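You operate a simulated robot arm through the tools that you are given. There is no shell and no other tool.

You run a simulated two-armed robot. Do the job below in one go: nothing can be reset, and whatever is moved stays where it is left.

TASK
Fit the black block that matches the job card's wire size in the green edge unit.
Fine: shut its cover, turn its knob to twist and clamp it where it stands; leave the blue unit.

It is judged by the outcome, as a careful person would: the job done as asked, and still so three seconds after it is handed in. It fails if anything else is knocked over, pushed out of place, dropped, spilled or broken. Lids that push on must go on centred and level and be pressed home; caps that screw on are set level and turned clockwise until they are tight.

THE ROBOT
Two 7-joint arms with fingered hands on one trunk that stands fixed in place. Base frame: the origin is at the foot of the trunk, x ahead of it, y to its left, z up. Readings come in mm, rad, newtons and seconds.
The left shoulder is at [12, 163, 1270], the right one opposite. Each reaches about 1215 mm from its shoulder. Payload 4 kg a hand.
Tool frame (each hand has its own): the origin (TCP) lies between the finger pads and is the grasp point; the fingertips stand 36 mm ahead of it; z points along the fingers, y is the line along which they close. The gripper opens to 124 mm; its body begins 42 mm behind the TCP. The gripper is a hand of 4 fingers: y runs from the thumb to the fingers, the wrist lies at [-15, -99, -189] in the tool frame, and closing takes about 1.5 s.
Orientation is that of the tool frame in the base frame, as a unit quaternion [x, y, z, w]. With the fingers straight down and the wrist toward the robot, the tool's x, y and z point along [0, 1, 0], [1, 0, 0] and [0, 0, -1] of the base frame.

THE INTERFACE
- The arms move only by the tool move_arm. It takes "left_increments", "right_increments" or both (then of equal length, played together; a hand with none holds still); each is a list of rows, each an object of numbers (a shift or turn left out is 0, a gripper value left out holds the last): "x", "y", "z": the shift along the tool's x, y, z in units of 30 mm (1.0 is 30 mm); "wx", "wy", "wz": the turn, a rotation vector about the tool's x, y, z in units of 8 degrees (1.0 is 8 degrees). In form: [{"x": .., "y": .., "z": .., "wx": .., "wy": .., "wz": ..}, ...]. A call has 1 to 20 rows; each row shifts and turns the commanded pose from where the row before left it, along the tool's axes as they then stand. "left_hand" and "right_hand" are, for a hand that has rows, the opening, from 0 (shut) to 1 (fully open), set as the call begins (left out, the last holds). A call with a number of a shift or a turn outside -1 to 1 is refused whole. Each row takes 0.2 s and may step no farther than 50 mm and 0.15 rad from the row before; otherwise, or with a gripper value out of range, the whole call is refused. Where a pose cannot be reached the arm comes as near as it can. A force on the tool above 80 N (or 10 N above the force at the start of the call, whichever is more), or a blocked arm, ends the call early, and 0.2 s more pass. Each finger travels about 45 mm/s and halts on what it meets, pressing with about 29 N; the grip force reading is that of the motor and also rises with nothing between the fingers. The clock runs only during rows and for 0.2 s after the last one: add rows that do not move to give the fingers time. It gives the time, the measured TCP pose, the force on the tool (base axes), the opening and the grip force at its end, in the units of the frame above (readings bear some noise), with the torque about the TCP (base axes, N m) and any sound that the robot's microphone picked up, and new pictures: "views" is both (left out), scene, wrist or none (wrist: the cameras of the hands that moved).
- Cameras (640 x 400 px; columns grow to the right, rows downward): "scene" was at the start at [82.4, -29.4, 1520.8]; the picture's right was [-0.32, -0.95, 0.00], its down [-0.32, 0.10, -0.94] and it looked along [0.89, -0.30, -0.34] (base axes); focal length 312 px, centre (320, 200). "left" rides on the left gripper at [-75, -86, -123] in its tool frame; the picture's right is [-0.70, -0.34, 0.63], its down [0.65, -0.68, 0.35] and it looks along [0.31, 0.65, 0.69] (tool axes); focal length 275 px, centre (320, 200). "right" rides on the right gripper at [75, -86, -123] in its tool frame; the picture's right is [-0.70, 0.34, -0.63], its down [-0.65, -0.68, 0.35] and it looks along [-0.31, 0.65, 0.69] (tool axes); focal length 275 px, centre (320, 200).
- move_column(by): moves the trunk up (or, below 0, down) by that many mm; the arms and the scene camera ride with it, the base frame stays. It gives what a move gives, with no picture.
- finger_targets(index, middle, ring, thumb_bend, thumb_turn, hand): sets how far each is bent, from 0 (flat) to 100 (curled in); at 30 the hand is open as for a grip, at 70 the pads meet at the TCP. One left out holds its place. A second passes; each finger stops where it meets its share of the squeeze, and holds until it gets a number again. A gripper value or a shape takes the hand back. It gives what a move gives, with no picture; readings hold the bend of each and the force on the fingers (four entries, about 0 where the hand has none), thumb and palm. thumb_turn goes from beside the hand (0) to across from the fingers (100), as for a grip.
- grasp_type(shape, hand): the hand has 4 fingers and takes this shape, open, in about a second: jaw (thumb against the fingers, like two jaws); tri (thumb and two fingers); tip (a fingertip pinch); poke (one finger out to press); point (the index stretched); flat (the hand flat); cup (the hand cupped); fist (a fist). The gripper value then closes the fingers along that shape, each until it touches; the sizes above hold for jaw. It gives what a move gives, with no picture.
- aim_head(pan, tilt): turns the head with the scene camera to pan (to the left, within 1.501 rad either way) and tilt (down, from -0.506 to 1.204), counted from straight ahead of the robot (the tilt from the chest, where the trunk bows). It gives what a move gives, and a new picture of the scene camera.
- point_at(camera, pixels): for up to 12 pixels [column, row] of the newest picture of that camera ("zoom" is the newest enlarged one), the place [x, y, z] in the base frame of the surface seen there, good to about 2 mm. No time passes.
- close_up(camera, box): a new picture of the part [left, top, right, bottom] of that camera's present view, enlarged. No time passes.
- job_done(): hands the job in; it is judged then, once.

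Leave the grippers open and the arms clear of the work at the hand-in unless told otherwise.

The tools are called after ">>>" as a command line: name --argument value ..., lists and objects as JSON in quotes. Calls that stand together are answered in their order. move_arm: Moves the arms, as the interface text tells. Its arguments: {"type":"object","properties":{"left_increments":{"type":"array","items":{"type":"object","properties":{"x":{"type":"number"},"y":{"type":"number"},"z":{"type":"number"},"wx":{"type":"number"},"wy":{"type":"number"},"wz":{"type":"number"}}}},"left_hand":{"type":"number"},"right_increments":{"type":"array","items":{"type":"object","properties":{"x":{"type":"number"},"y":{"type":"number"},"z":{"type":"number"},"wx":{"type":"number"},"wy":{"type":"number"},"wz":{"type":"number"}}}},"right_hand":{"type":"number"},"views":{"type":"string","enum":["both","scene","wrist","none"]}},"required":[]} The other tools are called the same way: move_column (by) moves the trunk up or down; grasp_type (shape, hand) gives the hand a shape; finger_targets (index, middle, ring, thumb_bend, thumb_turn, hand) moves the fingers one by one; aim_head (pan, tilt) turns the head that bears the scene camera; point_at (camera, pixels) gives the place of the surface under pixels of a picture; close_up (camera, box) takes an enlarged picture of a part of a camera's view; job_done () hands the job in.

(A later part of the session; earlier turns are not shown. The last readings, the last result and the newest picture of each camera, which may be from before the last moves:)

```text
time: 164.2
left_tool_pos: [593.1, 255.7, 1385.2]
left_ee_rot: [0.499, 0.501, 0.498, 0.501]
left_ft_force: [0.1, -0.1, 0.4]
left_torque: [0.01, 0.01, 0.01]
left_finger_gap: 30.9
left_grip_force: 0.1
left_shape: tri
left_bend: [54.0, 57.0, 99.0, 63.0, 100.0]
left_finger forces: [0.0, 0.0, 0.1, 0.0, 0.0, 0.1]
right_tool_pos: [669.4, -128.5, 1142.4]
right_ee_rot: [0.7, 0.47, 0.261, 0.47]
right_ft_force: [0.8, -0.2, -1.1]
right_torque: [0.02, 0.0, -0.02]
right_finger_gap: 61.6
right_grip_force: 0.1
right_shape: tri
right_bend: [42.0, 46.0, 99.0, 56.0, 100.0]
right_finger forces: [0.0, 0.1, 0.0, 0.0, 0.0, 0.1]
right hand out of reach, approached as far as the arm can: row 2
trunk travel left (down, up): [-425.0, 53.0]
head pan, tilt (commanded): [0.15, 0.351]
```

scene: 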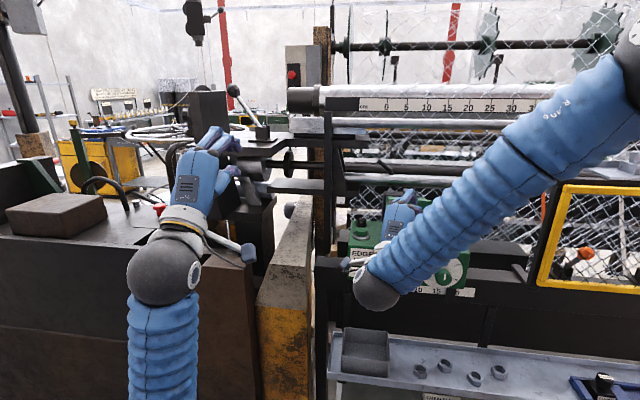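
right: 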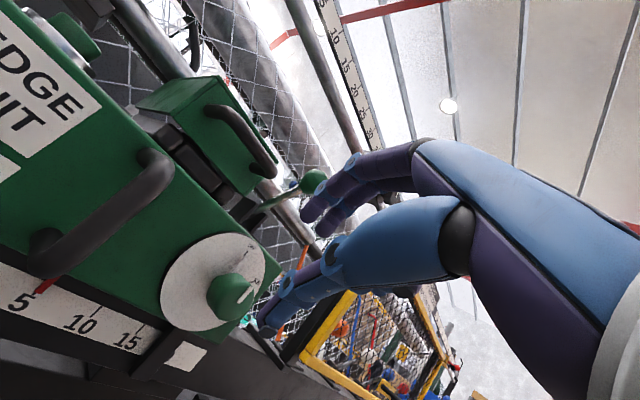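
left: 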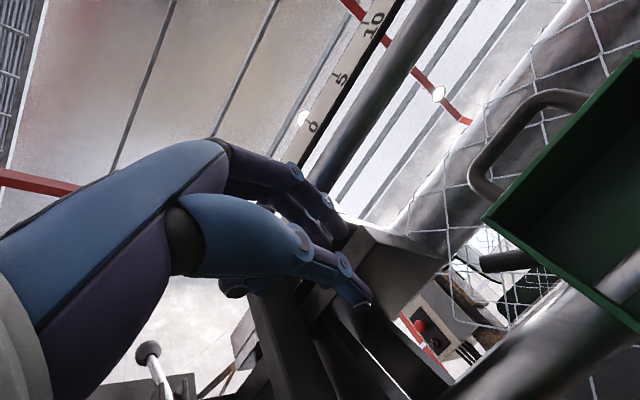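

The arm is again near its limit here. Lowering the trunk would raise the hand relative to the shoulder, where it points forward freely. First I check the room around and below the left hand.

>>> aim_head --pan 0.5 --tilt 0.6

>>> point_at --camera "scene" --pixels '[[320, 200], [380, 150], [420, 150], [450, 170], [420, 230], [460, 230], [380, 260], [300, 150], [250, 150], [480, 150], [350, 120], [440, 120]]'

```text
time: 165.0
left_tool_pos: [594.2, 255.0, 1384.1]
left_ee_rot: [0.499, 0.501, 0.498, 0.501]
left_ft_force: [0.5, -0.2, 0.2]
left_torque: [-0.01, 0.02, -0.01]
left_finger_gap: 31.0
left_grip_force: 0.1
left_shape: tri
left_bend: [54.0, 57.0, 99.0, 63.0, 100.0]
left_finger forces: [0.0, 0.0, 0.0, 0.0, 0.1, 0.1]
right_tool_pos: [670.8, -128.6, 1141.5]
right_ee_rot: [0.702, 0.469, 0.26, 0.47]
right_ft_force: [-0.3, -0.1, -0.5]
right_torque: [0.01, 0.02, 0.01]
right_finger_gap: 61.9
right_grip_force: 0.0
right_shape: tri
right_bend: [42.0, 46.0, 99.0, 56.0, 100.0]
right_finger forces: [0.0, 0.0, 0.0, 0.0, 0.1, 0.0]
trunk travel left (down, up): [-425.0, 53.0]
head pan, tilt (commanded): [0.499, 0.6]
```

scene: 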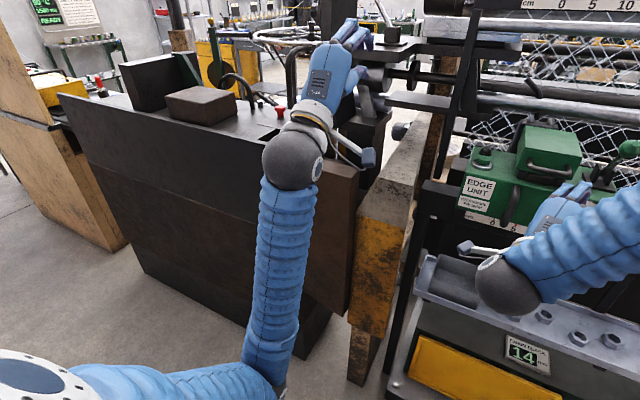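

```text
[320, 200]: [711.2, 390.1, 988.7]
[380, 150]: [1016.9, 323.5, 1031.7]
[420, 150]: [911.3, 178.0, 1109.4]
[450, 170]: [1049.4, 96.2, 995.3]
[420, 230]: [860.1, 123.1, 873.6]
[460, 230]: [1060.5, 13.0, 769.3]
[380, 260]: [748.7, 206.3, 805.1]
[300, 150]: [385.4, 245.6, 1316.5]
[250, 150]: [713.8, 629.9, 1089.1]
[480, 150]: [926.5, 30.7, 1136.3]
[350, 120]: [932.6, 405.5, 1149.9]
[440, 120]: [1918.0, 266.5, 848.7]
```

The cover is visibly shut on the green unit. There is ample room for the left hand. I'll pull the right hand back 60 mm and lower the trunk 200 mm.

>>> move_arm --right_increments '[{"z": -0.7}, {"z": -0.7}, {"z": -0.6}, {}]' --views "none"

>>> move_column --by -200

>>> aim_head --pan -0.1 --tilt 0.3

```text
time: 166.0
left_tool_pos: [594.0, 255.3, 1385.5]
left_ee_rot: [0.5, 0.501, 0.497, 0.502]
left_ft_force: [-0.1, -0.6, -0.4]
left_torque: [0.01, -0.01, 0.0]
left_finger_gap: 31.1
left_grip_force: 0.1
left_shape: tri
left_bend: [54.0, 57.0, 99.0, 63.0, 100.0]
left_finger forces: [0.1, 0.0, 0.0, 0.1, 0.0, 0.0]
right_tool_pos: [625.2, -102.5, 1169.1]
right_ee_rot: [0.701, 0.469, 0.26, 0.47]
right_ft_force: [0.6, 0.4, 0.0]
right_torque: [0.0, 0.0, 0.01]
right_finger_gap: 61.6
right_grip_force: 0.0
right_shape: tri
right_bend: [42.0, 46.0, 99.0, 56.0, 100.0]
right_finger forces: [0.0, 0.0, 0.0, 0.1, 0.0, 0.0]
right hand out of reach, approached as far as the arm can: row 1
trunk travel left (down, up): [-425.0, 53.0]
head pan, tilt (commanded): [0.499, 0.6]
```

```text
time: 168.2
left_tool_pos: [619.4, 254.7, 1132.5]
left_ee_rot: [0.519, 0.522, 0.477, 0.481]
left_ft_force: [-0.6, 0.1, -0.5]
left_torque: [0.0, -0.04, 0.0]
left_finger_gap: 31.1
left_grip_force: 0.0
left_shape: tri
left_bend: [54.0, 57.0, 99.0, 63.0, 100.0]
left_finger forces: [0.0, 0.1, 0.1, 0.0, 0.0, 0.1]
right_tool_pos: [629.9, -100.5, 932.8]
right_ee_rot: [0.709, 0.482, 0.24, 0.456]
right_ft_force: [-0.5, 0.5, 0.4]
right_torque: [0.01, 0.02, 0.03]
right_finger_gap: 61.8
right_grip_force: 0.1
right_shape: tri
right_bend: [42.0, 46.0, 99.0, 56.0, 100.0]
right_finger forces: [0.0, 0.0, 0.0, 0.0, 0.1, 0.0]
trunk travel left (down, up): [-225.0, 253.0]
head pan, tilt (commanded): [0.499, 0.6]
```

```text
time: 169.2
left_tool_pos: [619.8, 255.2, 1133.3]
left_ee_rot: [0.52, 0.521, 0.475, 0.482]
left_ft_force: [-0.1, -0.5, 0.3]
left_torque: [-0.02, -0.01, 0.01]
left_finger_gap: 31.0
left_grip_force: 0.0
left_shape: tri
left_bend: [54.0, 57.0, 99.0, 63.0, 100.0]
left_finger forces: [0.0, 0.0, 0.0, 0.0, 0.0, 0.0]
right_tool_pos: [630.3, -101.6, 932.3]
right_ee_rot: [0.709, 0.482, 0.238, 0.456]
right_ft_force: [0.1, -0.1, -0.3]
right_torque: [0.02, 0.04, 0.01]
right_finger_gap: 61.8
right_grip_force: 0.0
right_shape: tri
right_bend: [42.0, 46.0, 99.0, 56.0, 100.0]
right_finger forces: [0.0, 0.1, 0.0, 0.0, 0.0, 0.0]
trunk travel left (down, up): [-225.0, 253.0]
head pan, tilt (commanded): [-0.099, 0.3]
```

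scene: 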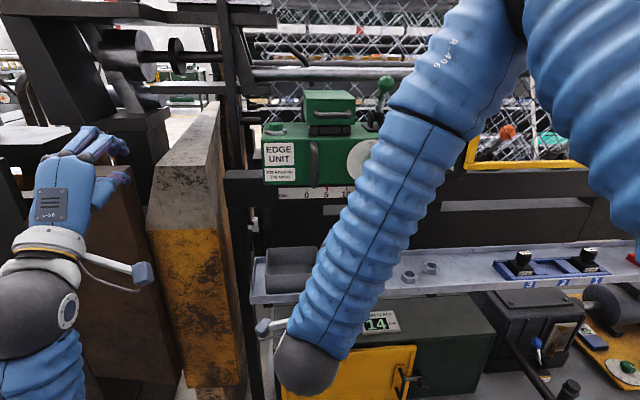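

The trunk is down 200 mm, and the shut cover is plain to see at (330,110). Now I raise the right hand in front of the unit and level it toward the knob.

>>> move_arm --right_increments '[{"x": -0.09, "y": 0.77, "z": -0.41}, {"x": -0.09, "y": 0.77, "z": -0.41, "wx": -0.4}, {"x": -0.09, "y": 0.77, "z": -0.35, "wx": -0.4}, {}]' --views "none"

>>> move_arm --right_increments '[{"x": -0.09, "y": 0.8, "z": -0.3, "wx": -0.4}, {"x": -0.09, "y": 0.8, "z": -0.25, "wx": -0.4}, {"x": -0.09, "y": 0.8, "z": -0.2, "wx": -0.4}, {}]' --views "both"

```text
time: 170.2
left_tool_pos: [619.8, 253.9, 1131.4]
left_ee_rot: [0.519, 0.523, 0.476, 0.48]
left_ft_force: [1.1, -0.5, -0.3]
left_torque: [-0.02, 0.03, 0.04]
left_finger_gap: 30.8
left_grip_force: 0.1
left_shape: tri
left_bend: [54.0, 57.0, 99.0, 63.0, 100.0]
left_finger forces: [0.0, 0.0, 0.0, 0.0, 0.0, 0.0]
right_tool_pos: [631.8, -101.5, 1010.7]
right_ee_rot: [0.682, 0.469, 0.266, 0.494]
right_ft_force: [-0.1, -0.7, -0.6]
right_torque: [0.0, 0.01, -0.05]
right_finger_gap: 61.7
right_grip_force: 0.1
right_shape: tri
right_bend: [42.0, 46.0, 99.0, 56.0, 100.0]
right_finger forces: [0.0, 0.0, 0.1, 0.0, 0.0, 0.0]
trunk travel left (down, up): [-225.0, 253.0]
head pan, tilt (commanded): [-0.099, 0.3]
```

```text
time: 171.2
left_tool_pos: [620.3, 254.4, 1132.4]
left_ee_rot: [0.52, 0.522, 0.475, 0.481]
left_ft_force: [-0.6, 0.5, 0.5]
left_torque: [0.02, 0.0, -0.02]
left_finger_gap: 31.2
left_grip_force: 0.1
left_shape: tri
left_bend: [54.0, 57.0, 99.0, 63.0, 100.0]
left_finger forces: [0.0, 0.0, 0.1, 0.0, 0.0, 0.0]
right_tool_pos: [634.1, -92.3, 1098.7]
right_ee_rot: [0.64, 0.446, 0.303, 0.548]
right_ft_force: [-0.1, 0.5, -0.3]
right_torque: [-0.01, 0.03, 0.0]
right_finger_gap: 61.8
right_grip_force: 0.1
right_shape: tri
right_bend: [42.0, 46.0, 99.0, 56.0, 100.0]
right_finger forces: [0.0, 0.0, 0.0, 0.0, 0.0, 0.0]
right hand out of reach, approached as far as the arm can: row 2, 3
trunk travel left (down, up): [-225.0, 253.0]
head pan, tilt (commanded): [-0.099, 0.3]
```

scene: 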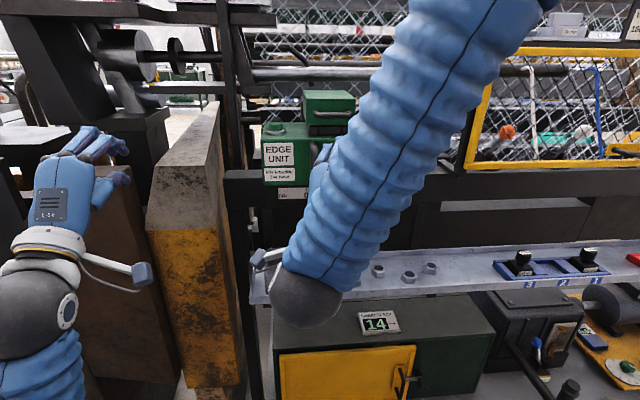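
right: 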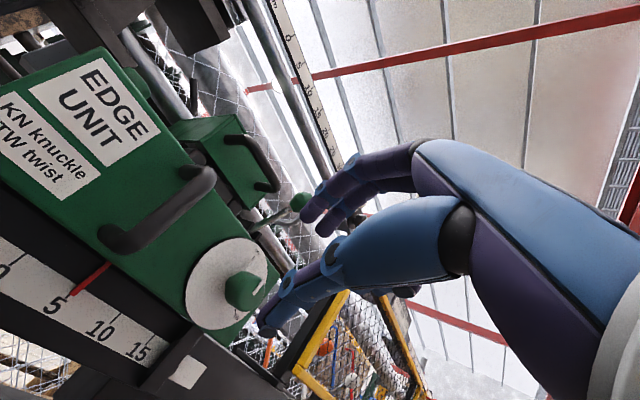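

The hand now points within about 29° of the knob's axis. I'll move to about 80 mm in front of the knob.

>>> move_arm --right_increments '[{"x": -0.28, "y": 0.15, "z": 0.73}, {"x": -0.28, "y": 0.15, "z": 0.73}, {"x": -0.28, "y": 0.15, "z": 0.73}, {}]' --views "wrist"

>>> close_up --camera "right" --box '[150, 200, 350, 380]'

```text
time: 172.2
left_tool_pos: [619.5, 255.3, 1133.1]
left_ee_rot: [0.52, 0.521, 0.476, 0.481]
left_ft_force: [0.7, -0.8, 0.1]
left_torque: [-0.03, 0.03, 0.01]
left_finger_gap: 30.9
left_grip_force: 0.0
left_shape: tri
left_bend: [54.0, 57.0, 99.0, 63.0, 100.0]
left_finger forces: [0.0, 0.0, 0.0, 0.0, 0.0, 0.0]
right_tool_pos: [685.2, -140.6, 1106.7]
right_ee_rot: [0.639, 0.444, 0.304, 0.55]
right_ft_force: [0.2, -0.6, 0.7]
right_torque: [0.0, 0.0, 0.01]
right_finger_gap: 61.7
right_grip_force: 0.0
right_shape: tri
right_bend: [42.0, 46.0, 99.0, 56.0, 100.0]
right_finger forces: [0.1, 0.1, 0.1, 0.1, 0.0, 0.0]
right hand out of reach, approached as far as the arm can: row 1
trunk travel left (down, up): [-225.0, 253.0]
head pan, tilt (commanded): [-0.099, 0.3]
```

right: 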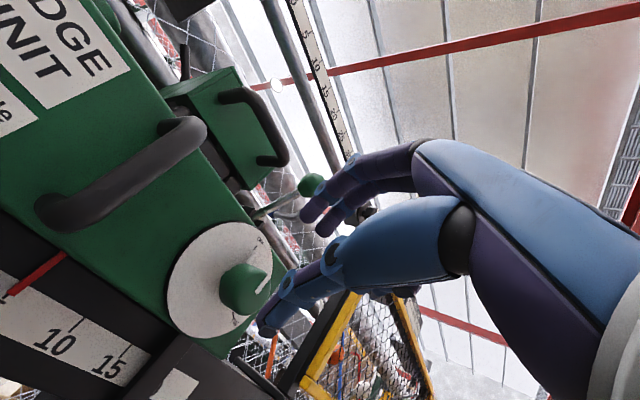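

```text
2.22 times, centred on (250, 290) of right
```

zoom: 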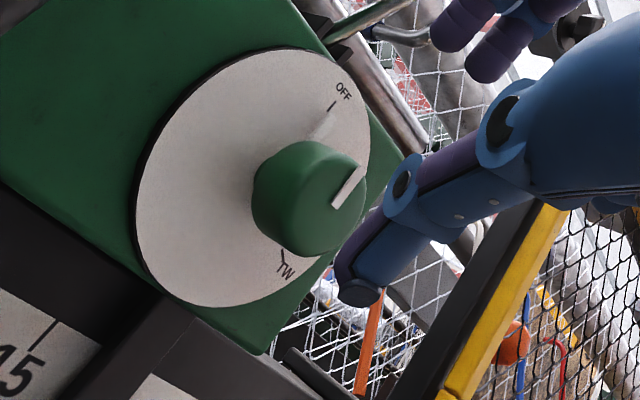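

Now I can see the TW mark below-right of the knob at zoom (285,262). I'll measure the knob and the marks.

>>> point_at --camera "zoom" --pixels '[[345, 188], [300, 160], [270, 200], [300, 235], [320, 150], [335, 220], [331, 108], [284, 254], [250, 120], [170, 230], [150, 160], [280, 55]]'

```text
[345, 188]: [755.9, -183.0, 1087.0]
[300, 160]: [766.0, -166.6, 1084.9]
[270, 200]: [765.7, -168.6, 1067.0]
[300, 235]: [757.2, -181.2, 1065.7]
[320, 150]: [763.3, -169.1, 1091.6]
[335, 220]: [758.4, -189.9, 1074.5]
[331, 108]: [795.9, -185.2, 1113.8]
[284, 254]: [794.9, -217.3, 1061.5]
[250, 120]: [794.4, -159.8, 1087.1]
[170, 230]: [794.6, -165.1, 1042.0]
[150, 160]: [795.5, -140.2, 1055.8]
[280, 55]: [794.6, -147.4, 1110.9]
```

Dial centre ≈(y −185.5, z 1078.5); OFF is straight up and TW about 118–120° clockwise. I'll approach so the knob sits between fingertips (above) and thumb (below), in small steps.

>>> move_arm --right_increments '[{"x": -0.04, "y": -0.096, "z": 0.65}, {"x": -0.04, "y": -0.096, "z": 0.65}, {"x": -0.04, "y": -0.096, "z": 0.65}, {"z": 0.6}, {}]' --right_hand 0.5 --views "wrist"

>>> close_up --camera "right" --box '[180, 180, 380, 360]'

```text
time: 173.4
left_tool_pos: [618.4, 254.0, 1133.4]
left_ee_rot: [0.52, 0.522, 0.476, 0.481]
left_ft_force: [0.1, -0.2, -1.0]
left_torque: [-0.02, -0.02, -0.01]
left_finger_gap: 31.3
left_grip_force: 0.1
left_shape: tri
left_bend: [54.0, 57.0, 99.0, 63.0, 100.0]
left_finger forces: [0.0, 0.0, 0.0, 0.1, 0.0, 0.0]
right_tool_pos: [743.2, -152.4, 1091.4]
right_ee_rot: [0.642, 0.443, 0.302, 0.548]
right_ft_force: [-0.9, -0.7, 0.0]
right_torque: [0.0, 0.01, -0.05]
right_finger_gap: 61.8
right_grip_force: 0.1
right_shape: tri
right_bend: [42.0, 46.0, 99.0, 56.0, 100.0]
right_finger forces: [0.0, 0.0, 0.0, 0.0, 0.0, 0.1]
right hand out of reach, approached as far as the arm can: row 3, 4
trunk travel left (down, up): [-225.0, 253.0]
head pan, tilt (commanded): [-0.099, 0.3]
```

right: 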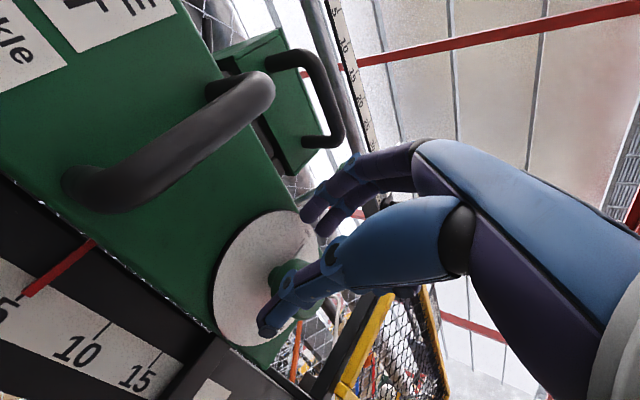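

```text
2.22 times, centred on (280, 270) of right
```

zoom: 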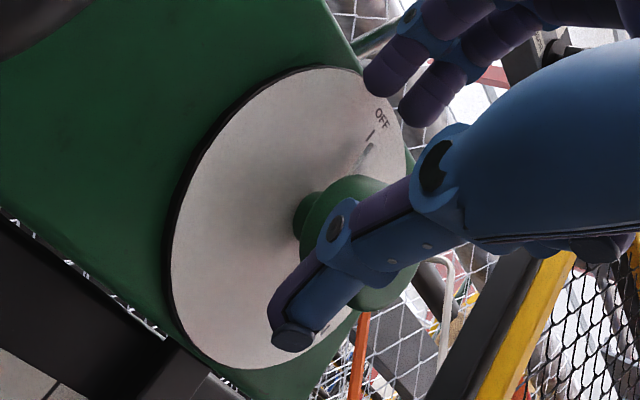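

The arm stops short at (743,−152,1091), 26 mm left of target. I'll add 8° more yaw to the right and continue.

>>> move_arm --right_increments '[{"z": -0.3, "wy": -0.5}, {"wy": -0.5}, {}]' --views "none"

```text
time: 174.2
left_tool_pos: [618.1, 255.0, 1132.1]
left_ee_rot: [0.519, 0.523, 0.476, 0.48]
left_ft_force: [-0.1, 0.1, 0.3]
left_torque: [-0.02, -0.02, -0.02]
left_finger_gap: 31.0
left_grip_force: 0.0
left_shape: tri
left_bend: [54.0, 57.0, 99.0, 63.0, 100.0]
left_finger forces: [0.0, 0.0, 0.0, 0.0, 0.0, 0.0]
right_tool_pos: [735.0, -149.1, 1094.2]
right_ee_rot: [0.66, 0.407, 0.255, 0.577]
right_ft_force: [-0.3, 1.0, 0.7]
right_torque: [-0.04, 0.01, -0.01]
right_finger_gap: 61.6
right_grip_force: 0.0
right_shape: tri
right_bend: [42.0, 46.0, 99.0, 56.0, 100.0]
right_finger forces: [0.0, 0.0, 0.0, 0.0, 0.0, 0.0]
trunk travel left (down, up): [-225.0, 253.0]
head pan, tilt (commanded): [-0.099, 0.3]
```

>>> move_arm --right_increments '[{"x": -0.13, "y": -0.09, "z": 0.34}, {"x": -0.13, "y": -0.09, "z": 0.34}, {"x": -0.13, "y": -0.08, "z": 0.33}, {}]' --views "wrist"

>>> close_up --camera "right" --box '[200, 180, 380, 340]'

```text
time: 175.2
left_tool_pos: [619.4, 255.7, 1132.2]
left_ee_rot: [0.519, 0.522, 0.476, 0.48]
left_ft_force: [-0.7, -1.0, -0.1]
left_torque: [0.02, 0.02, 0.01]
left_finger_gap: 31.3
left_grip_force: 0.1
left_shape: tri
left_bend: [54.0, 57.0, 99.0, 63.0, 100.0]
left_finger forces: [0.0, 0.1, 0.0, 0.0, 0.0, 0.1]
right_tool_pos: [751.2, -175.0, 1081.1]
right_ee_rot: [0.659, 0.407, 0.258, 0.578]
right_ft_force: [-0.3, 0.7, -0.2]
right_torque: [0.02, 0.05, 0.02]
right_finger_gap: 62.3
right_grip_force: 0.0
right_shape: tri
right_bend: [42.0, 46.0, 99.0, 56.0, 100.0]
right_finger forces: [0.1, 0.0, 0.0, 0.0, 1.0, 0.0]
trunk travel left (down, up): [-225.0, 253.0]
head pan, tilt (commanded): [-0.099, 0.3]
```

right: 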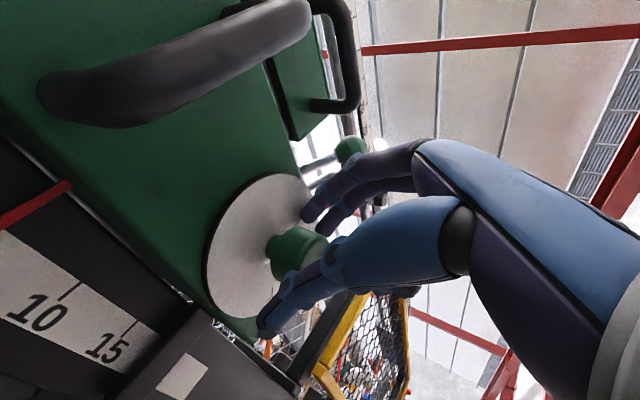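

```text
2.50 times, centred on (290, 260) of right
```

zoom: 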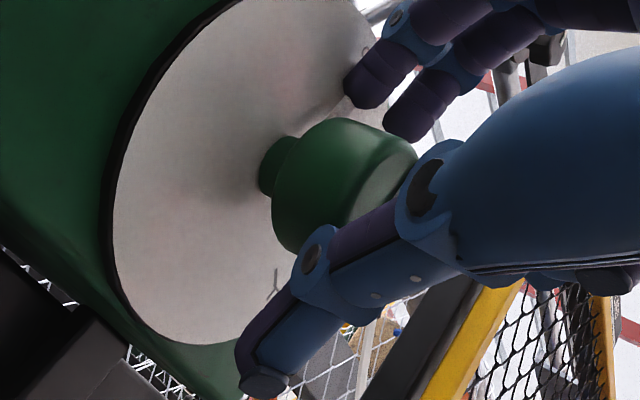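

The knob lies between the two fingers and the thumb. I'll close on it.

>>> move_arm --right_increments '[{}, {}, {}, {}, {}, {}]' --right_hand 0.0 --views "wrist"

>>> close_up --camera "right" --box '[200, 180, 380, 340]'

```text
time: 176.6
left_tool_pos: [619.4, 255.6, 1133.0]
left_ee_rot: [0.52, 0.521, 0.476, 0.481]
left_ft_force: [0.0, -0.6, 0.1]
left_torque: [0.01, -0.01, 0.01]
left_finger_gap: 31.7
left_grip_force: 0.0
left_shape: tri
left_bend: [54.0, 57.0, 99.0, 63.0, 100.0]
left_finger forces: [0.1, 0.0, 0.0, 0.0, 0.1, 0.0]
right_tool_pos: [750.9, -176.6, 1080.6]
right_ee_rot: [0.659, 0.407, 0.258, 0.578]
right_ft_force: [-5.4, -0.7, -3.9]
right_torque: [-0.04, 0.04, -0.09]
right_finger_gap: 38.8
right_grip_force: 29.0
right_shape: tri
right_bend: [58.0, 60.0, 100.0, 57.0, 100.0]
right_finger forces: [13.2, 13.7, 0.1, 0.0, 33.2, 0.0]
trunk travel left (down, up): [-225.0, 253.0]
head pan, tilt (commanded): [-0.099, 0.3]
```

right: 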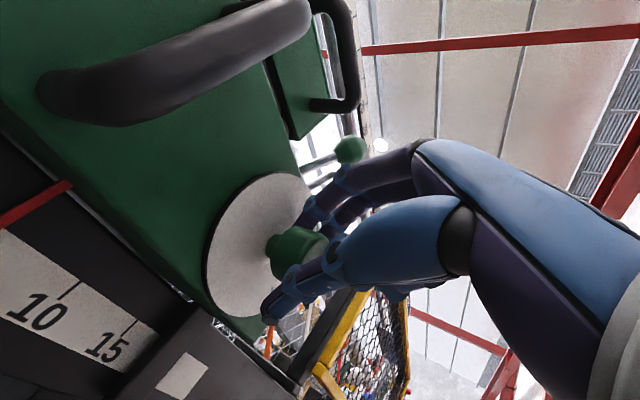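

```text
2.50 times, centred on (290, 260) of right
```

zoom: 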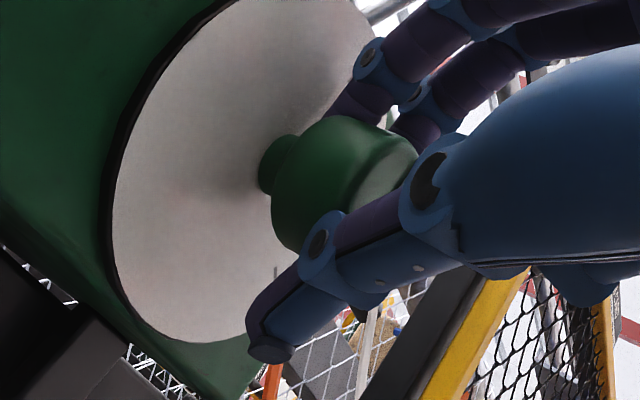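

Gripped at 39 mm with balanced forces. I'll turn clockwise about the knob's axis, 16° first, and check.

>>> move_arm --right_increments '[{"x": -0.014, "y": 0.04, "z": -0.003, "wx": 0.5356, "wy": 0.2382, "wz": 0.8104}, {"x": -0.014, "y": 0.04, "z": -0.003, "wx": 0.5356, "wy": 0.2382, "wz": 0.8104}, {}]' --views "wrist"

>>> close_up --camera "right" --box '[200, 160, 380, 320]'

```text
time: 177.4
left_tool_pos: [619.1, 254.7, 1133.3]
left_ee_rot: [0.519, 0.523, 0.477, 0.48]
left_ft_force: [-0.4, 0.1, -0.4]
left_torque: [0.0, 0.0, 0.0]
left_finger_gap: 30.7
left_grip_force: 0.1
left_shape: tri
left_bend: [54.0, 57.0, 99.0, 63.0, 100.0]
left_finger forces: [0.1, 0.1, 0.1, 0.1, 0.1, 0.0]
right_tool_pos: [750.8, -176.7, 1084.4]
right_ee_rot: [0.733, 0.364, 0.313, 0.482]
right_ft_force: [-4.6, -3.1, -1.9]
right_torque: [0.0, 0.0, -0.11]
right_finger_gap: 38.0
right_grip_force: 29.5
right_shape: tri
right_bend: [58.0, 60.0, 100.0, 58.0, 100.0]
right_finger forces: [14.3, 15.6, 0.0, 0.0, 31.0, 0.0]
trunk travel left (down, up): [-225.0, 253.0]
head pan, tilt (commanded): [-0.099, 0.3]
```

right: 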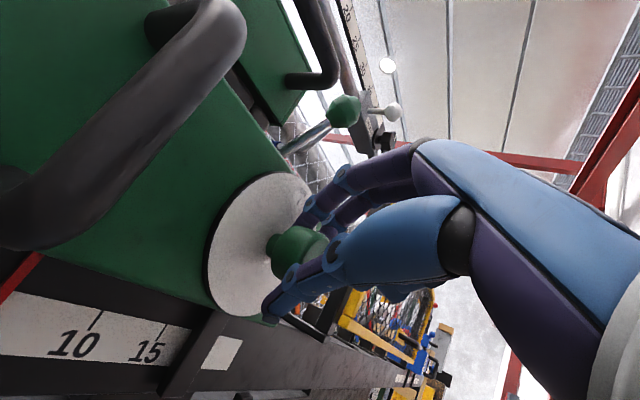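

```text
2.50 times, centred on (290, 240) of right
```

zoom: 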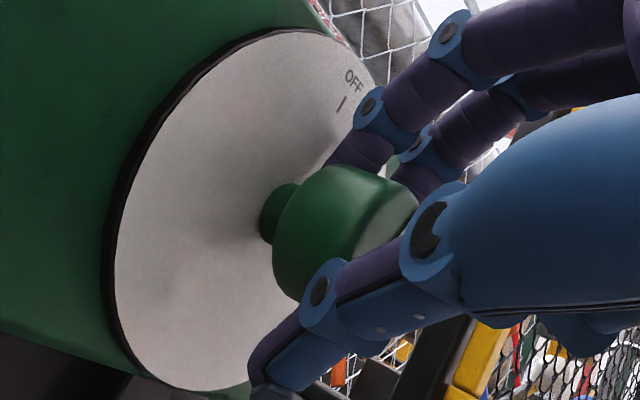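

The hand turned 16° with almost no resistance. I'll go on 24° more.

>>> move_arm --right_increments '[{"x": -0.014, "y": 0.04, "z": -0.003, "wx": 0.5356, "wy": 0.2382, "wz": 0.8104}, {"x": -0.014, "y": 0.04, "z": -0.003, "wx": 0.5356, "wy": 0.2382, "wz": 0.8104}, {"x": -0.014, "y": 0.04, "z": -0.003, "wx": 0.5356, "wy": 0.2382, "wz": 0.8104}, {}]' --views "both"

>>> close_up --camera "right" --box '[200, 160, 380, 320]'

```text
time: 178.4
left_tool_pos: [618.9, 253.7, 1133.5]
left_ee_rot: [0.52, 0.522, 0.476, 0.481]
left_ft_force: [-0.4, -0.8, 0.5]
left_torque: [-0.02, 0.0, 0.01]
left_finger_gap: 30.9
left_grip_force: 0.1
left_shape: tri
left_bend: [54.0, 57.0, 99.0, 63.0, 100.0]
left_finger forces: [0.1, 0.1, 0.1, 0.0, 0.1, 0.0]
right_tool_pos: [749.9, -179.7, 1085.3]
right_ee_rot: [0.816, 0.292, 0.384, 0.318]
right_ft_force: [-3.4, -7.1, -3.7]
right_torque: [-0.09, 0.01, -0.3]
right_finger_gap: 37.5
right_grip_force: 28.8
right_shape: tri
right_bend: [58.0, 60.0, 100.0, 58.0, 100.0]
right_finger forces: [14.5, 17.9, 0.0, 0.0, 30.9, 0.0]
trunk travel left (down, up): [-225.0, 253.0]
head pan, tilt (commanded): [-0.099, 0.3]
```

scene: 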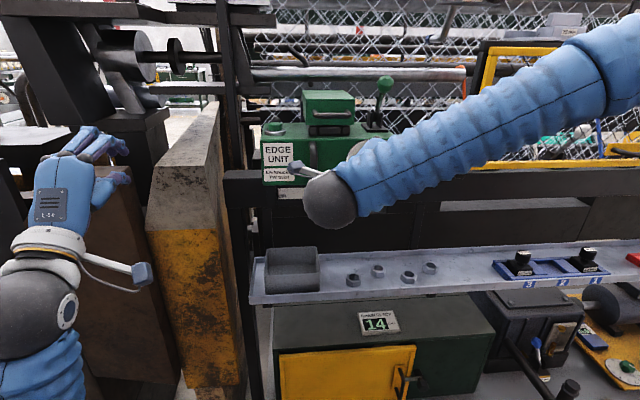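
right: 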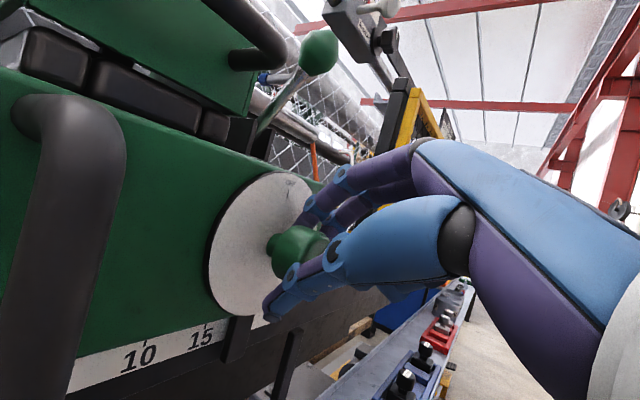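

```text
2.50 times, centred on (290, 240) of right
```

zoom: 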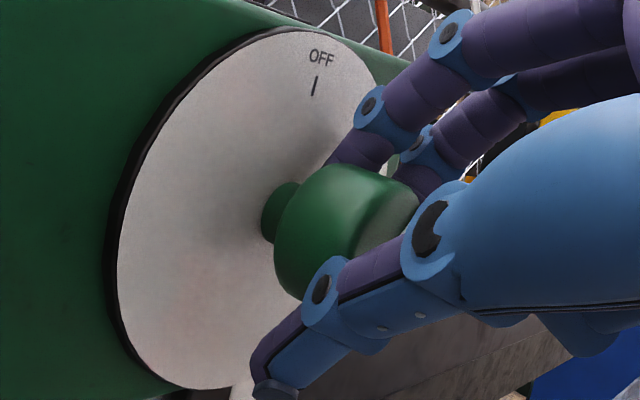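

About 40° turned; the pointer has left OFF. I'll continue another 24°.

>>> move_arm --right_increments '[{"x": -0.014, "y": 0.04, "z": -0.003, "wx": 0.535, "wy": 0.235, "wz": 0.811}, {"x": -0.014, "y": 0.04, "z": -0.003, "wx": 0.535, "wy": 0.235, "wz": 0.811}, {"x": -0.014, "y": 0.04, "z": -0.003, "wx": 0.535, "wy": 0.235, "wz": 0.811}, {}]' --views "both"

>>> close_up --camera "right" --box '[200, 160, 380, 320]'

```text
time: 179.4
left_tool_pos: [619.9, 253.8, 1132.3]
left_ee_rot: [0.521, 0.521, 0.475, 0.482]
left_ft_force: [0.5, -0.2, -0.4]
left_torque: [-0.02, -0.05, 0.0]
left_finger_gap: 31.1
left_grip_force: 0.0
left_shape: tri
left_bend: [54.0, 57.0, 99.0, 63.0, 100.0]
left_finger forces: [0.0, 0.0, 0.0, 0.0, 0.0, 0.0]
right_tool_pos: [751.1, -182.0, 1087.2]
right_ee_rot: [0.865, 0.206, 0.436, 0.141]
right_ft_force: [-7.4, -7.2, -6.6]
right_torque: [-0.09, 0.18, -0.33]
right_finger_gap: 37.0
right_grip_force: 28.7
right_shape: tri
right_bend: [58.0, 60.0, 100.0, 58.0, 100.0]
right_finger forces: [14.3, 19.4, 0.0, 0.0, 31.1, 0.0]
trunk travel left (down, up): [-225.0, 253.0]
head pan, tilt (commanded): [-0.099, 0.3]
```

scene: 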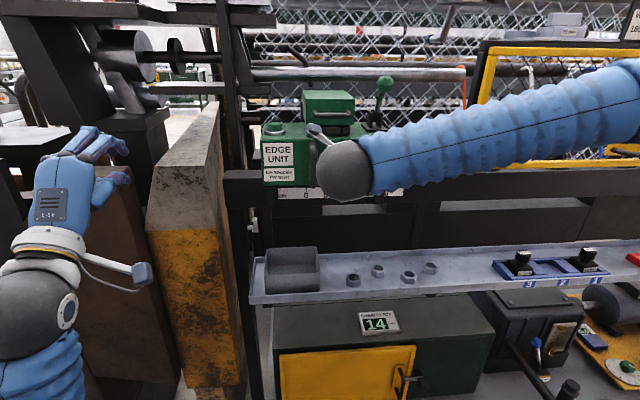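
right: 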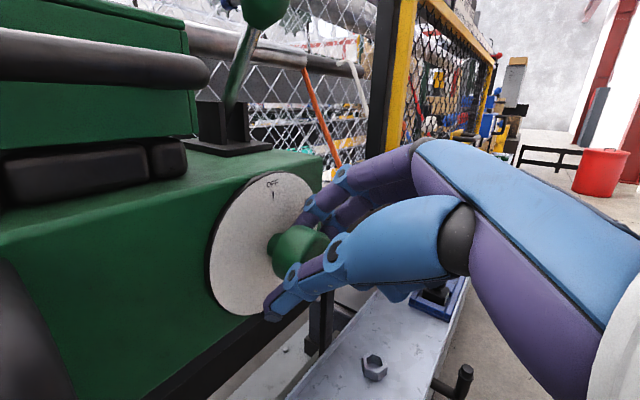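

```text
2.50 times, centred on (290, 240) of right
```

zoom: 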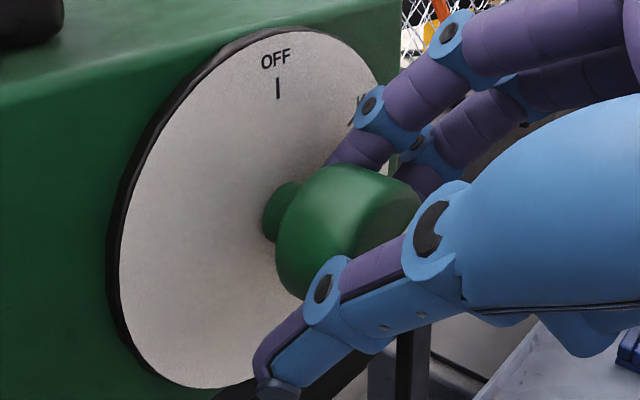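

64° so far, smooth. Continue with 24° more.

>>> move_arm --right_increments '[{"x": -0.01, "y": 0.035, "z": -0.003, "wx": 0.535, "wy": 0.235, "wz": 0.811}, {"x": -0.01, "y": 0.035, "z": -0.003, "wx": 0.535, "wy": 0.235, "wz": 0.811}, {"x": -0.01, "y": 0.035, "z": -0.003, "wx": 0.535, "wy": 0.235, "wz": 0.811}, {}]' --views "both"

>>> close_up --camera "right" --box '[200, 160, 380, 320]'

```text
time: 180.4
left_tool_pos: [618.6, 253.8, 1134.3]
left_ee_rot: [0.52, 0.522, 0.476, 0.48]
left_ft_force: [-0.3, 0.2, -1.0]
left_torque: [-0.01, -0.01, 0.0]
left_finger_gap: 31.1
left_grip_force: 0.1
left_shape: tri
left_bend: [54.0, 57.0, 99.0, 63.0, 100.0]
left_finger forces: [0.0, 0.1, 0.1, 0.1, 0.1, 0.0]
right_tool_pos: [749.8, -185.1, 1087.2]
right_ee_rot: [0.875, 0.111, 0.47, -0.042]
right_ft_force: [-10.7, -7.9, -9.6]
right_torque: [-0.09, 0.39, -0.3]
right_finger_gap: 36.8
right_grip_force: 28.7
right_shape: tri
right_bend: [57.0, 59.0, 100.0, 58.0, 100.0]
right_finger forces: [14.3, 21.4, 0.0, 0.0, 31.9, 0.0]
trunk travel left (down, up): [-225.0, 253.0]
head pan, tilt (commanded): [-0.099, 0.3]
```

scene: 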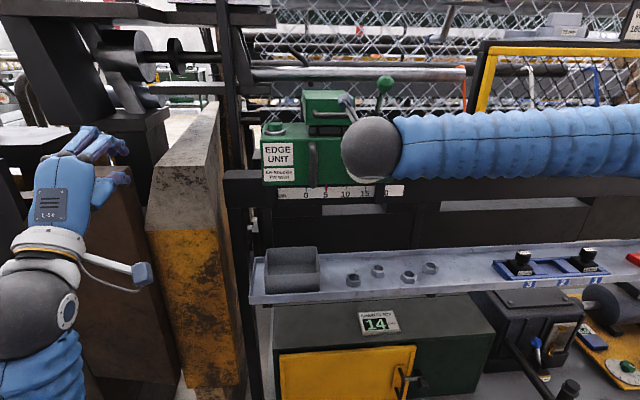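
right: 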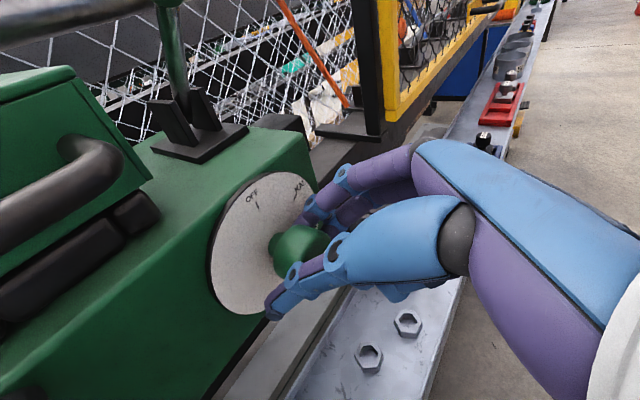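

```text
2.50 times, centred on (290, 240) of right
```

zoom: 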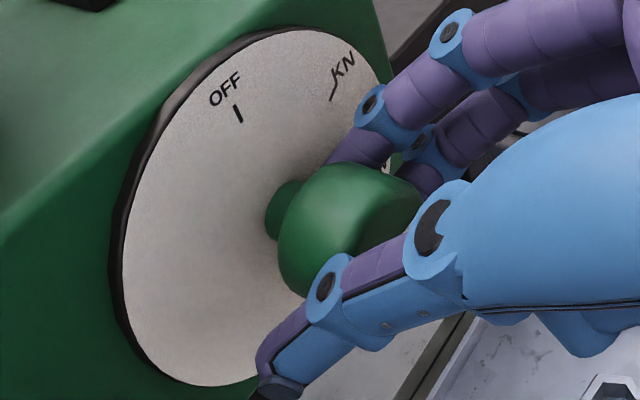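

88° turned; the marks OFF and KN are both visible and the pointer is past them. I'll ease a small side load and turn the next 24°.

>>> move_arm --right_increments '[{"x": -0.06, "y": 0.04, "z": -0.005, "wx": 0.535, "wy": 0.235, "wz": 0.811}, {"x": -0.02, "y": 0.035, "z": -0.003, "wx": 0.535, "wy": 0.235, "wz": 0.811}, {"x": -0.02, "y": 0.035, "z": -0.003, "wx": 0.535, "wy": 0.235, "wz": 0.811}, {}]' --views "both"

>>> close_up --camera "right" --box '[200, 160, 380, 320]'

```text
time: 181.4
left_tool_pos: [618.5, 254.8, 1133.7]
left_ee_rot: [0.52, 0.522, 0.476, 0.48]
left_ft_force: [-0.2, -0.4, -1.0]
left_torque: [0.0, 0.02, 0.0]
left_finger_gap: 31.1
left_grip_force: 0.1
left_shape: tri
left_bend: [54.0, 57.0, 99.0, 63.0, 100.0]
left_finger forces: [0.1, 0.0, 0.0, 0.0, 0.1, 0.1]
right_tool_pos: [749.3, -188.7, 1084.9]
right_ee_rot: [0.847, 0.012, 0.484, -0.222]
right_ft_force: [-5.8, -4.9, -4.7]
right_torque: [-0.03, 0.26, -0.13]
right_finger_gap: 36.1
right_grip_force: 29.1
right_shape: tri
right_bend: [57.0, 59.0, 100.0, 59.0, 100.0]
right_finger forces: [16.5, 18.5, 0.0, 0.1, 32.2, 0.0]
trunk travel left (down, up): [-225.0, 253.0]
head pan, tilt (commanded): [-0.099, 0.3]
```

scene: 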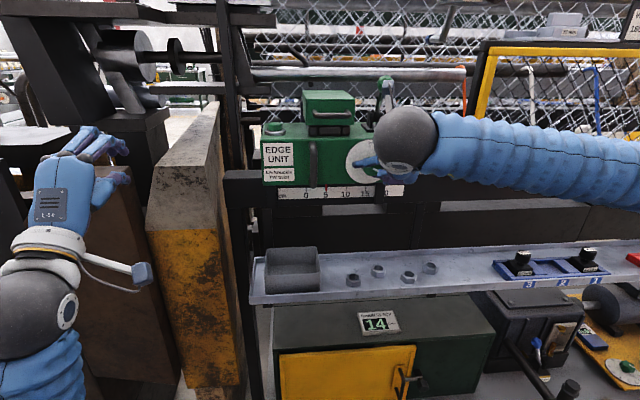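
right: 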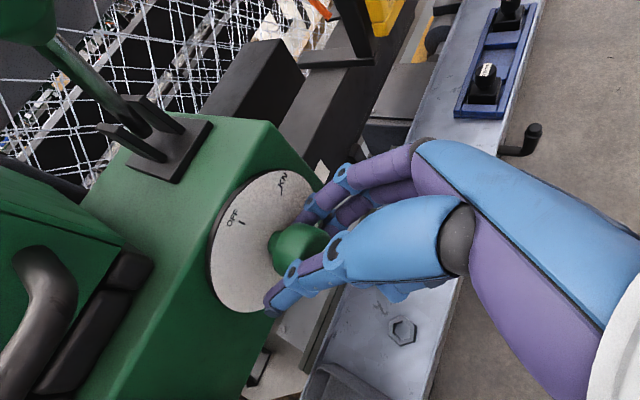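

```text
2.50 times, centred on (290, 240) of right
```

zoom: 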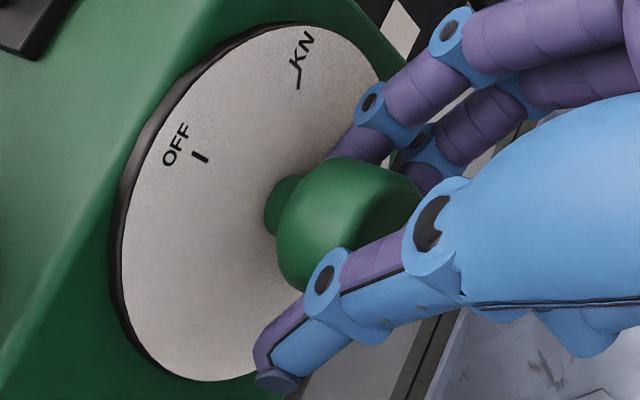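

About 112° turned. I'll add 7° more, to 119°, then let go and read the pointer.

>>> move_arm --right_increments '[{"x": -0.02, "y": 0.03, "wx": 0.47, "wy": 0.206, "wz": 0.71}, {}]' --views "none"

>>> move_arm --right_increments '[{}, {}, {}, {}]' --right_hand 0.5 --views "wrist"

>>> close_up --camera "right" --box '[200, 160, 380, 320]'

```text
time: 182.0
left_tool_pos: [619.7, 254.2, 1133.2]
left_ee_rot: [0.52, 0.522, 0.476, 0.481]
left_ft_force: [0.4, 0.5, -0.2]
left_torque: [-0.03, 0.0, 0.01]
left_finger_gap: 31.2
left_grip_force: 0.1
left_shape: tri
left_bend: [54.0, 57.0, 99.0, 63.0, 100.0]
left_finger forces: [0.1, 0.0, 0.1, 0.0, 0.2, 0.1]
right_tool_pos: [749.7, -188.8, 1085.0]
right_ee_rot: [0.831, -0.018, 0.484, -0.274]
right_ft_force: [-3.7, -5.2, -3.9]
right_torque: [-0.26, 0.17, -0.23]
right_finger_gap: 35.6
right_grip_force: 29.1
right_shape: tri
right_bend: [57.0, 59.0, 100.0, 59.0, 100.0]
right_finger forces: [16.2, 17.4, 0.0, 0.1, 31.1, 0.1]
trunk travel left (down, up): [-225.0, 253.0]
head pan, tilt (commanded): [-0.099, 0.3]
```

```text
time: 183.0
left_tool_pos: [620.6, 254.6, 1133.5]
left_ee_rot: [0.519, 0.522, 0.476, 0.481]
left_ft_force: [-1.0, -0.1, 0.1]
left_torque: [0.02, 0.05, -0.02]
left_finger_gap: 31.1
left_grip_force: 0.0
left_shape: tri
left_bend: [54.0, 57.0, 99.0, 63.0, 100.0]
left_finger forces: [0.0, 0.0, 0.0, 0.0, 0.0, 0.0]
right_tool_pos: [750.2, -189.1, 1083.7]
right_ee_rot: [0.832, -0.018, 0.483, -0.273]
right_ft_force: [0.3, 0.0, -0.2]
right_torque: [-0.01, 0.01, 0.0]
right_finger_gap: 61.7
right_grip_force: 0.0
right_shape: tri
right_bend: [42.0, 46.0, 99.0, 56.0, 100.0]
right_finger forces: [0.0, 0.1, 0.0, 0.0, 0.0, 0.0]
trunk travel left (down, up): [-225.0, 253.0]
head pan, tilt (commanded): [-0.099, 0.3]
```

right: 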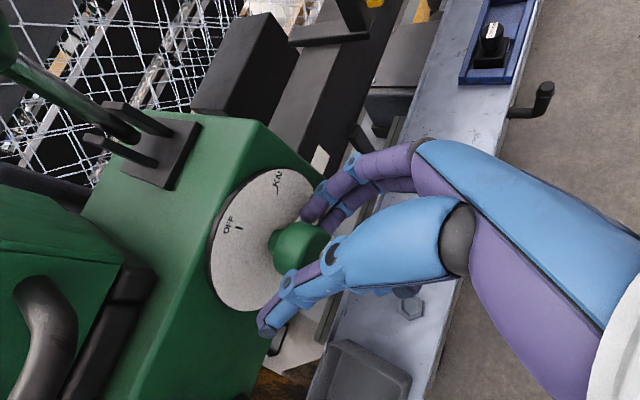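

```text
2.50 times, centred on (290, 240) of right
```

zoom: 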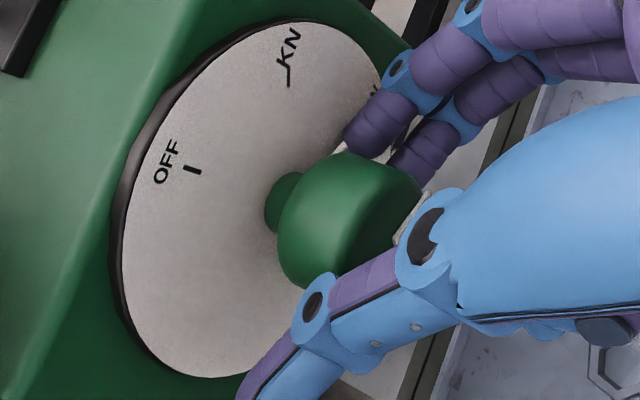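

Released. I'll withdraw the hand straight back along its axis and look at the dial.

>>> move_arm --right_increments '[{"z": -0.6}, {"z": -0.8}, {"z": -0.8}, {"z": -0.8}, {}]' --views "both"

>>> close_up --camera "right" --box '[180, 140, 360, 300]'

>>> close_up --camera "scene" --box '[330, 120, 420, 210]'

```text
time: 184.2
left_tool_pos: [620.2, 253.7, 1132.0]
left_ee_rot: [0.519, 0.522, 0.476, 0.481]
left_ft_force: [-0.8, -0.1, 0.1]
left_torque: [-0.06, 0.01, 0.03]
left_finger_gap: 31.1
left_grip_force: 0.0
left_shape: tri
left_bend: [54.0, 57.0, 99.0, 63.0, 100.0]
left_finger forces: [0.0, 0.0, 0.0, 0.1, 0.0, 0.0]
right_tool_pos: [676.9, -227.8, 1120.6]
right_ee_rot: [0.832, -0.018, 0.483, -0.274]
right_ft_force: [0.7, -0.9, -0.4]
right_torque: [-0.02, 0.02, 0.03]
right_finger_gap: 61.7
right_grip_force: 0.0
right_shape: tri
right_bend: [42.0, 46.0, 99.0, 56.0, 100.0]
right_finger forces: [0.0, 0.0, 0.0, 0.0, 0.0, 0.1]
trunk travel left (down, up): [-225.0, 253.0]
head pan, tilt (commanded): [-0.099, 0.3]
```

scene: 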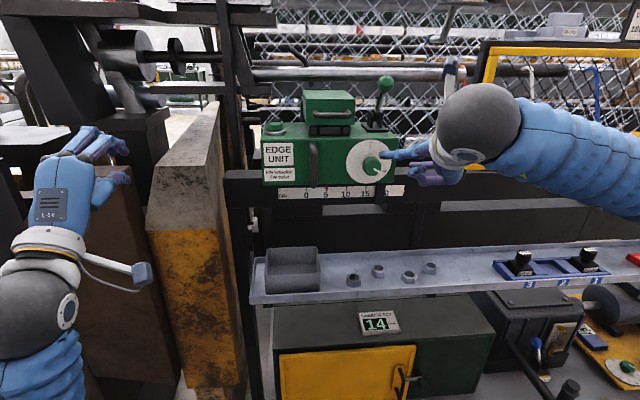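
right: 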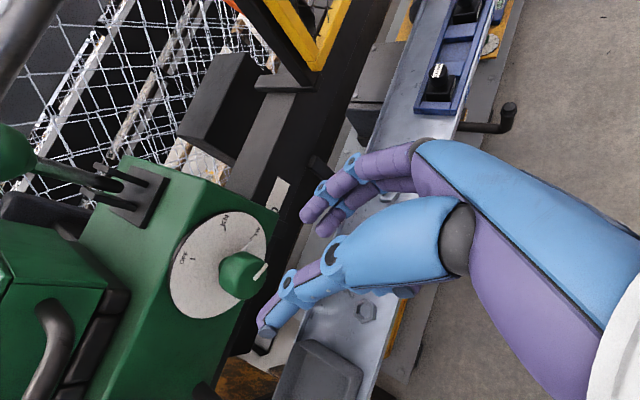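

```text
2.50 times, centred on (270, 220) of right
```

zoom: 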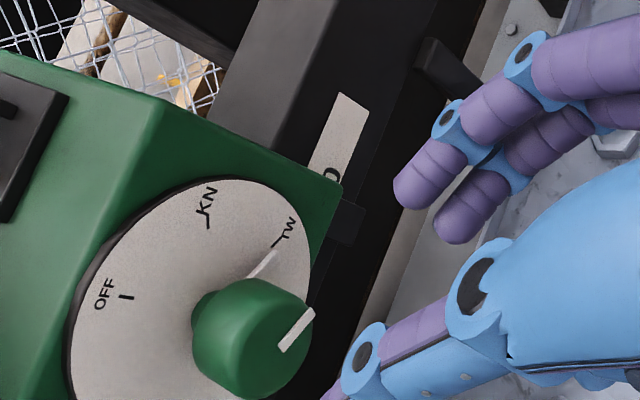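

```text
4.44 times, centred on (375, 165) of scene
```

zoom: 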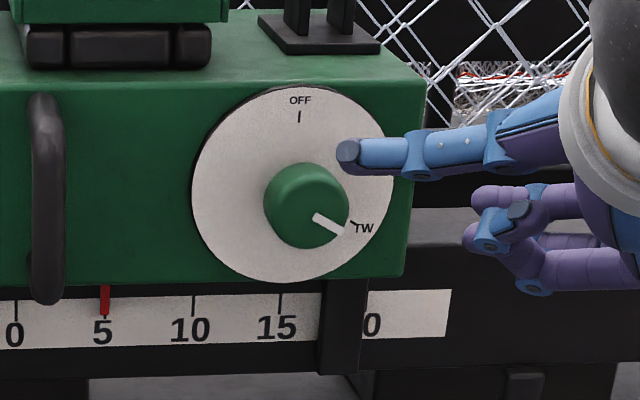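

The pointer now stands exactly on TW, and the red mark is still at 5 cm, so the unit has not slid. I'll check the cover's and lever's positions once more.

>>> close_up --camera "scene" --box '[255, 60, 415, 200]'

>>> point_at --camera "zoom" --pixels '[[280, 95], [340, 95], [230, 110], [300, 135], [380, 135], [300, 152], [290, 170], [370, 172], [330, 160], [300, 85], [510, 70], [505, 100]]'

```text
2.86 times, centred on (335, 130) of scene
```

zoom: 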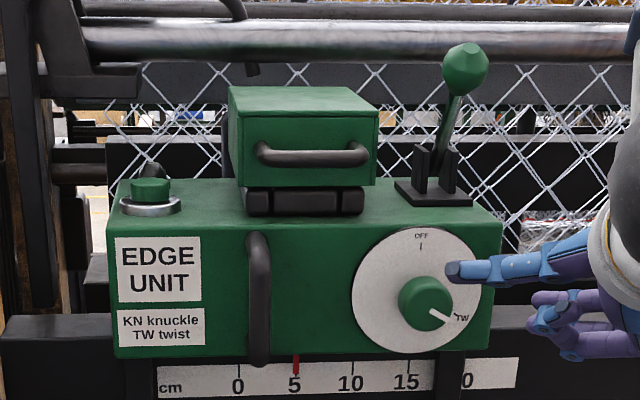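

```text
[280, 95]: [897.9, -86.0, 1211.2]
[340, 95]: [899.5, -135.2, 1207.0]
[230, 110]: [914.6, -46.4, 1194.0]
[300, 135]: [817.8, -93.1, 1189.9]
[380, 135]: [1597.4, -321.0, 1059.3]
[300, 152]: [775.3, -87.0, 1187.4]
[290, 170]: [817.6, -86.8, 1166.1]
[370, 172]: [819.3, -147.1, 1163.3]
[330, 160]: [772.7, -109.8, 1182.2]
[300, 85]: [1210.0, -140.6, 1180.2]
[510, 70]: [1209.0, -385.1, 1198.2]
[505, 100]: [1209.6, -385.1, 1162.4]
```

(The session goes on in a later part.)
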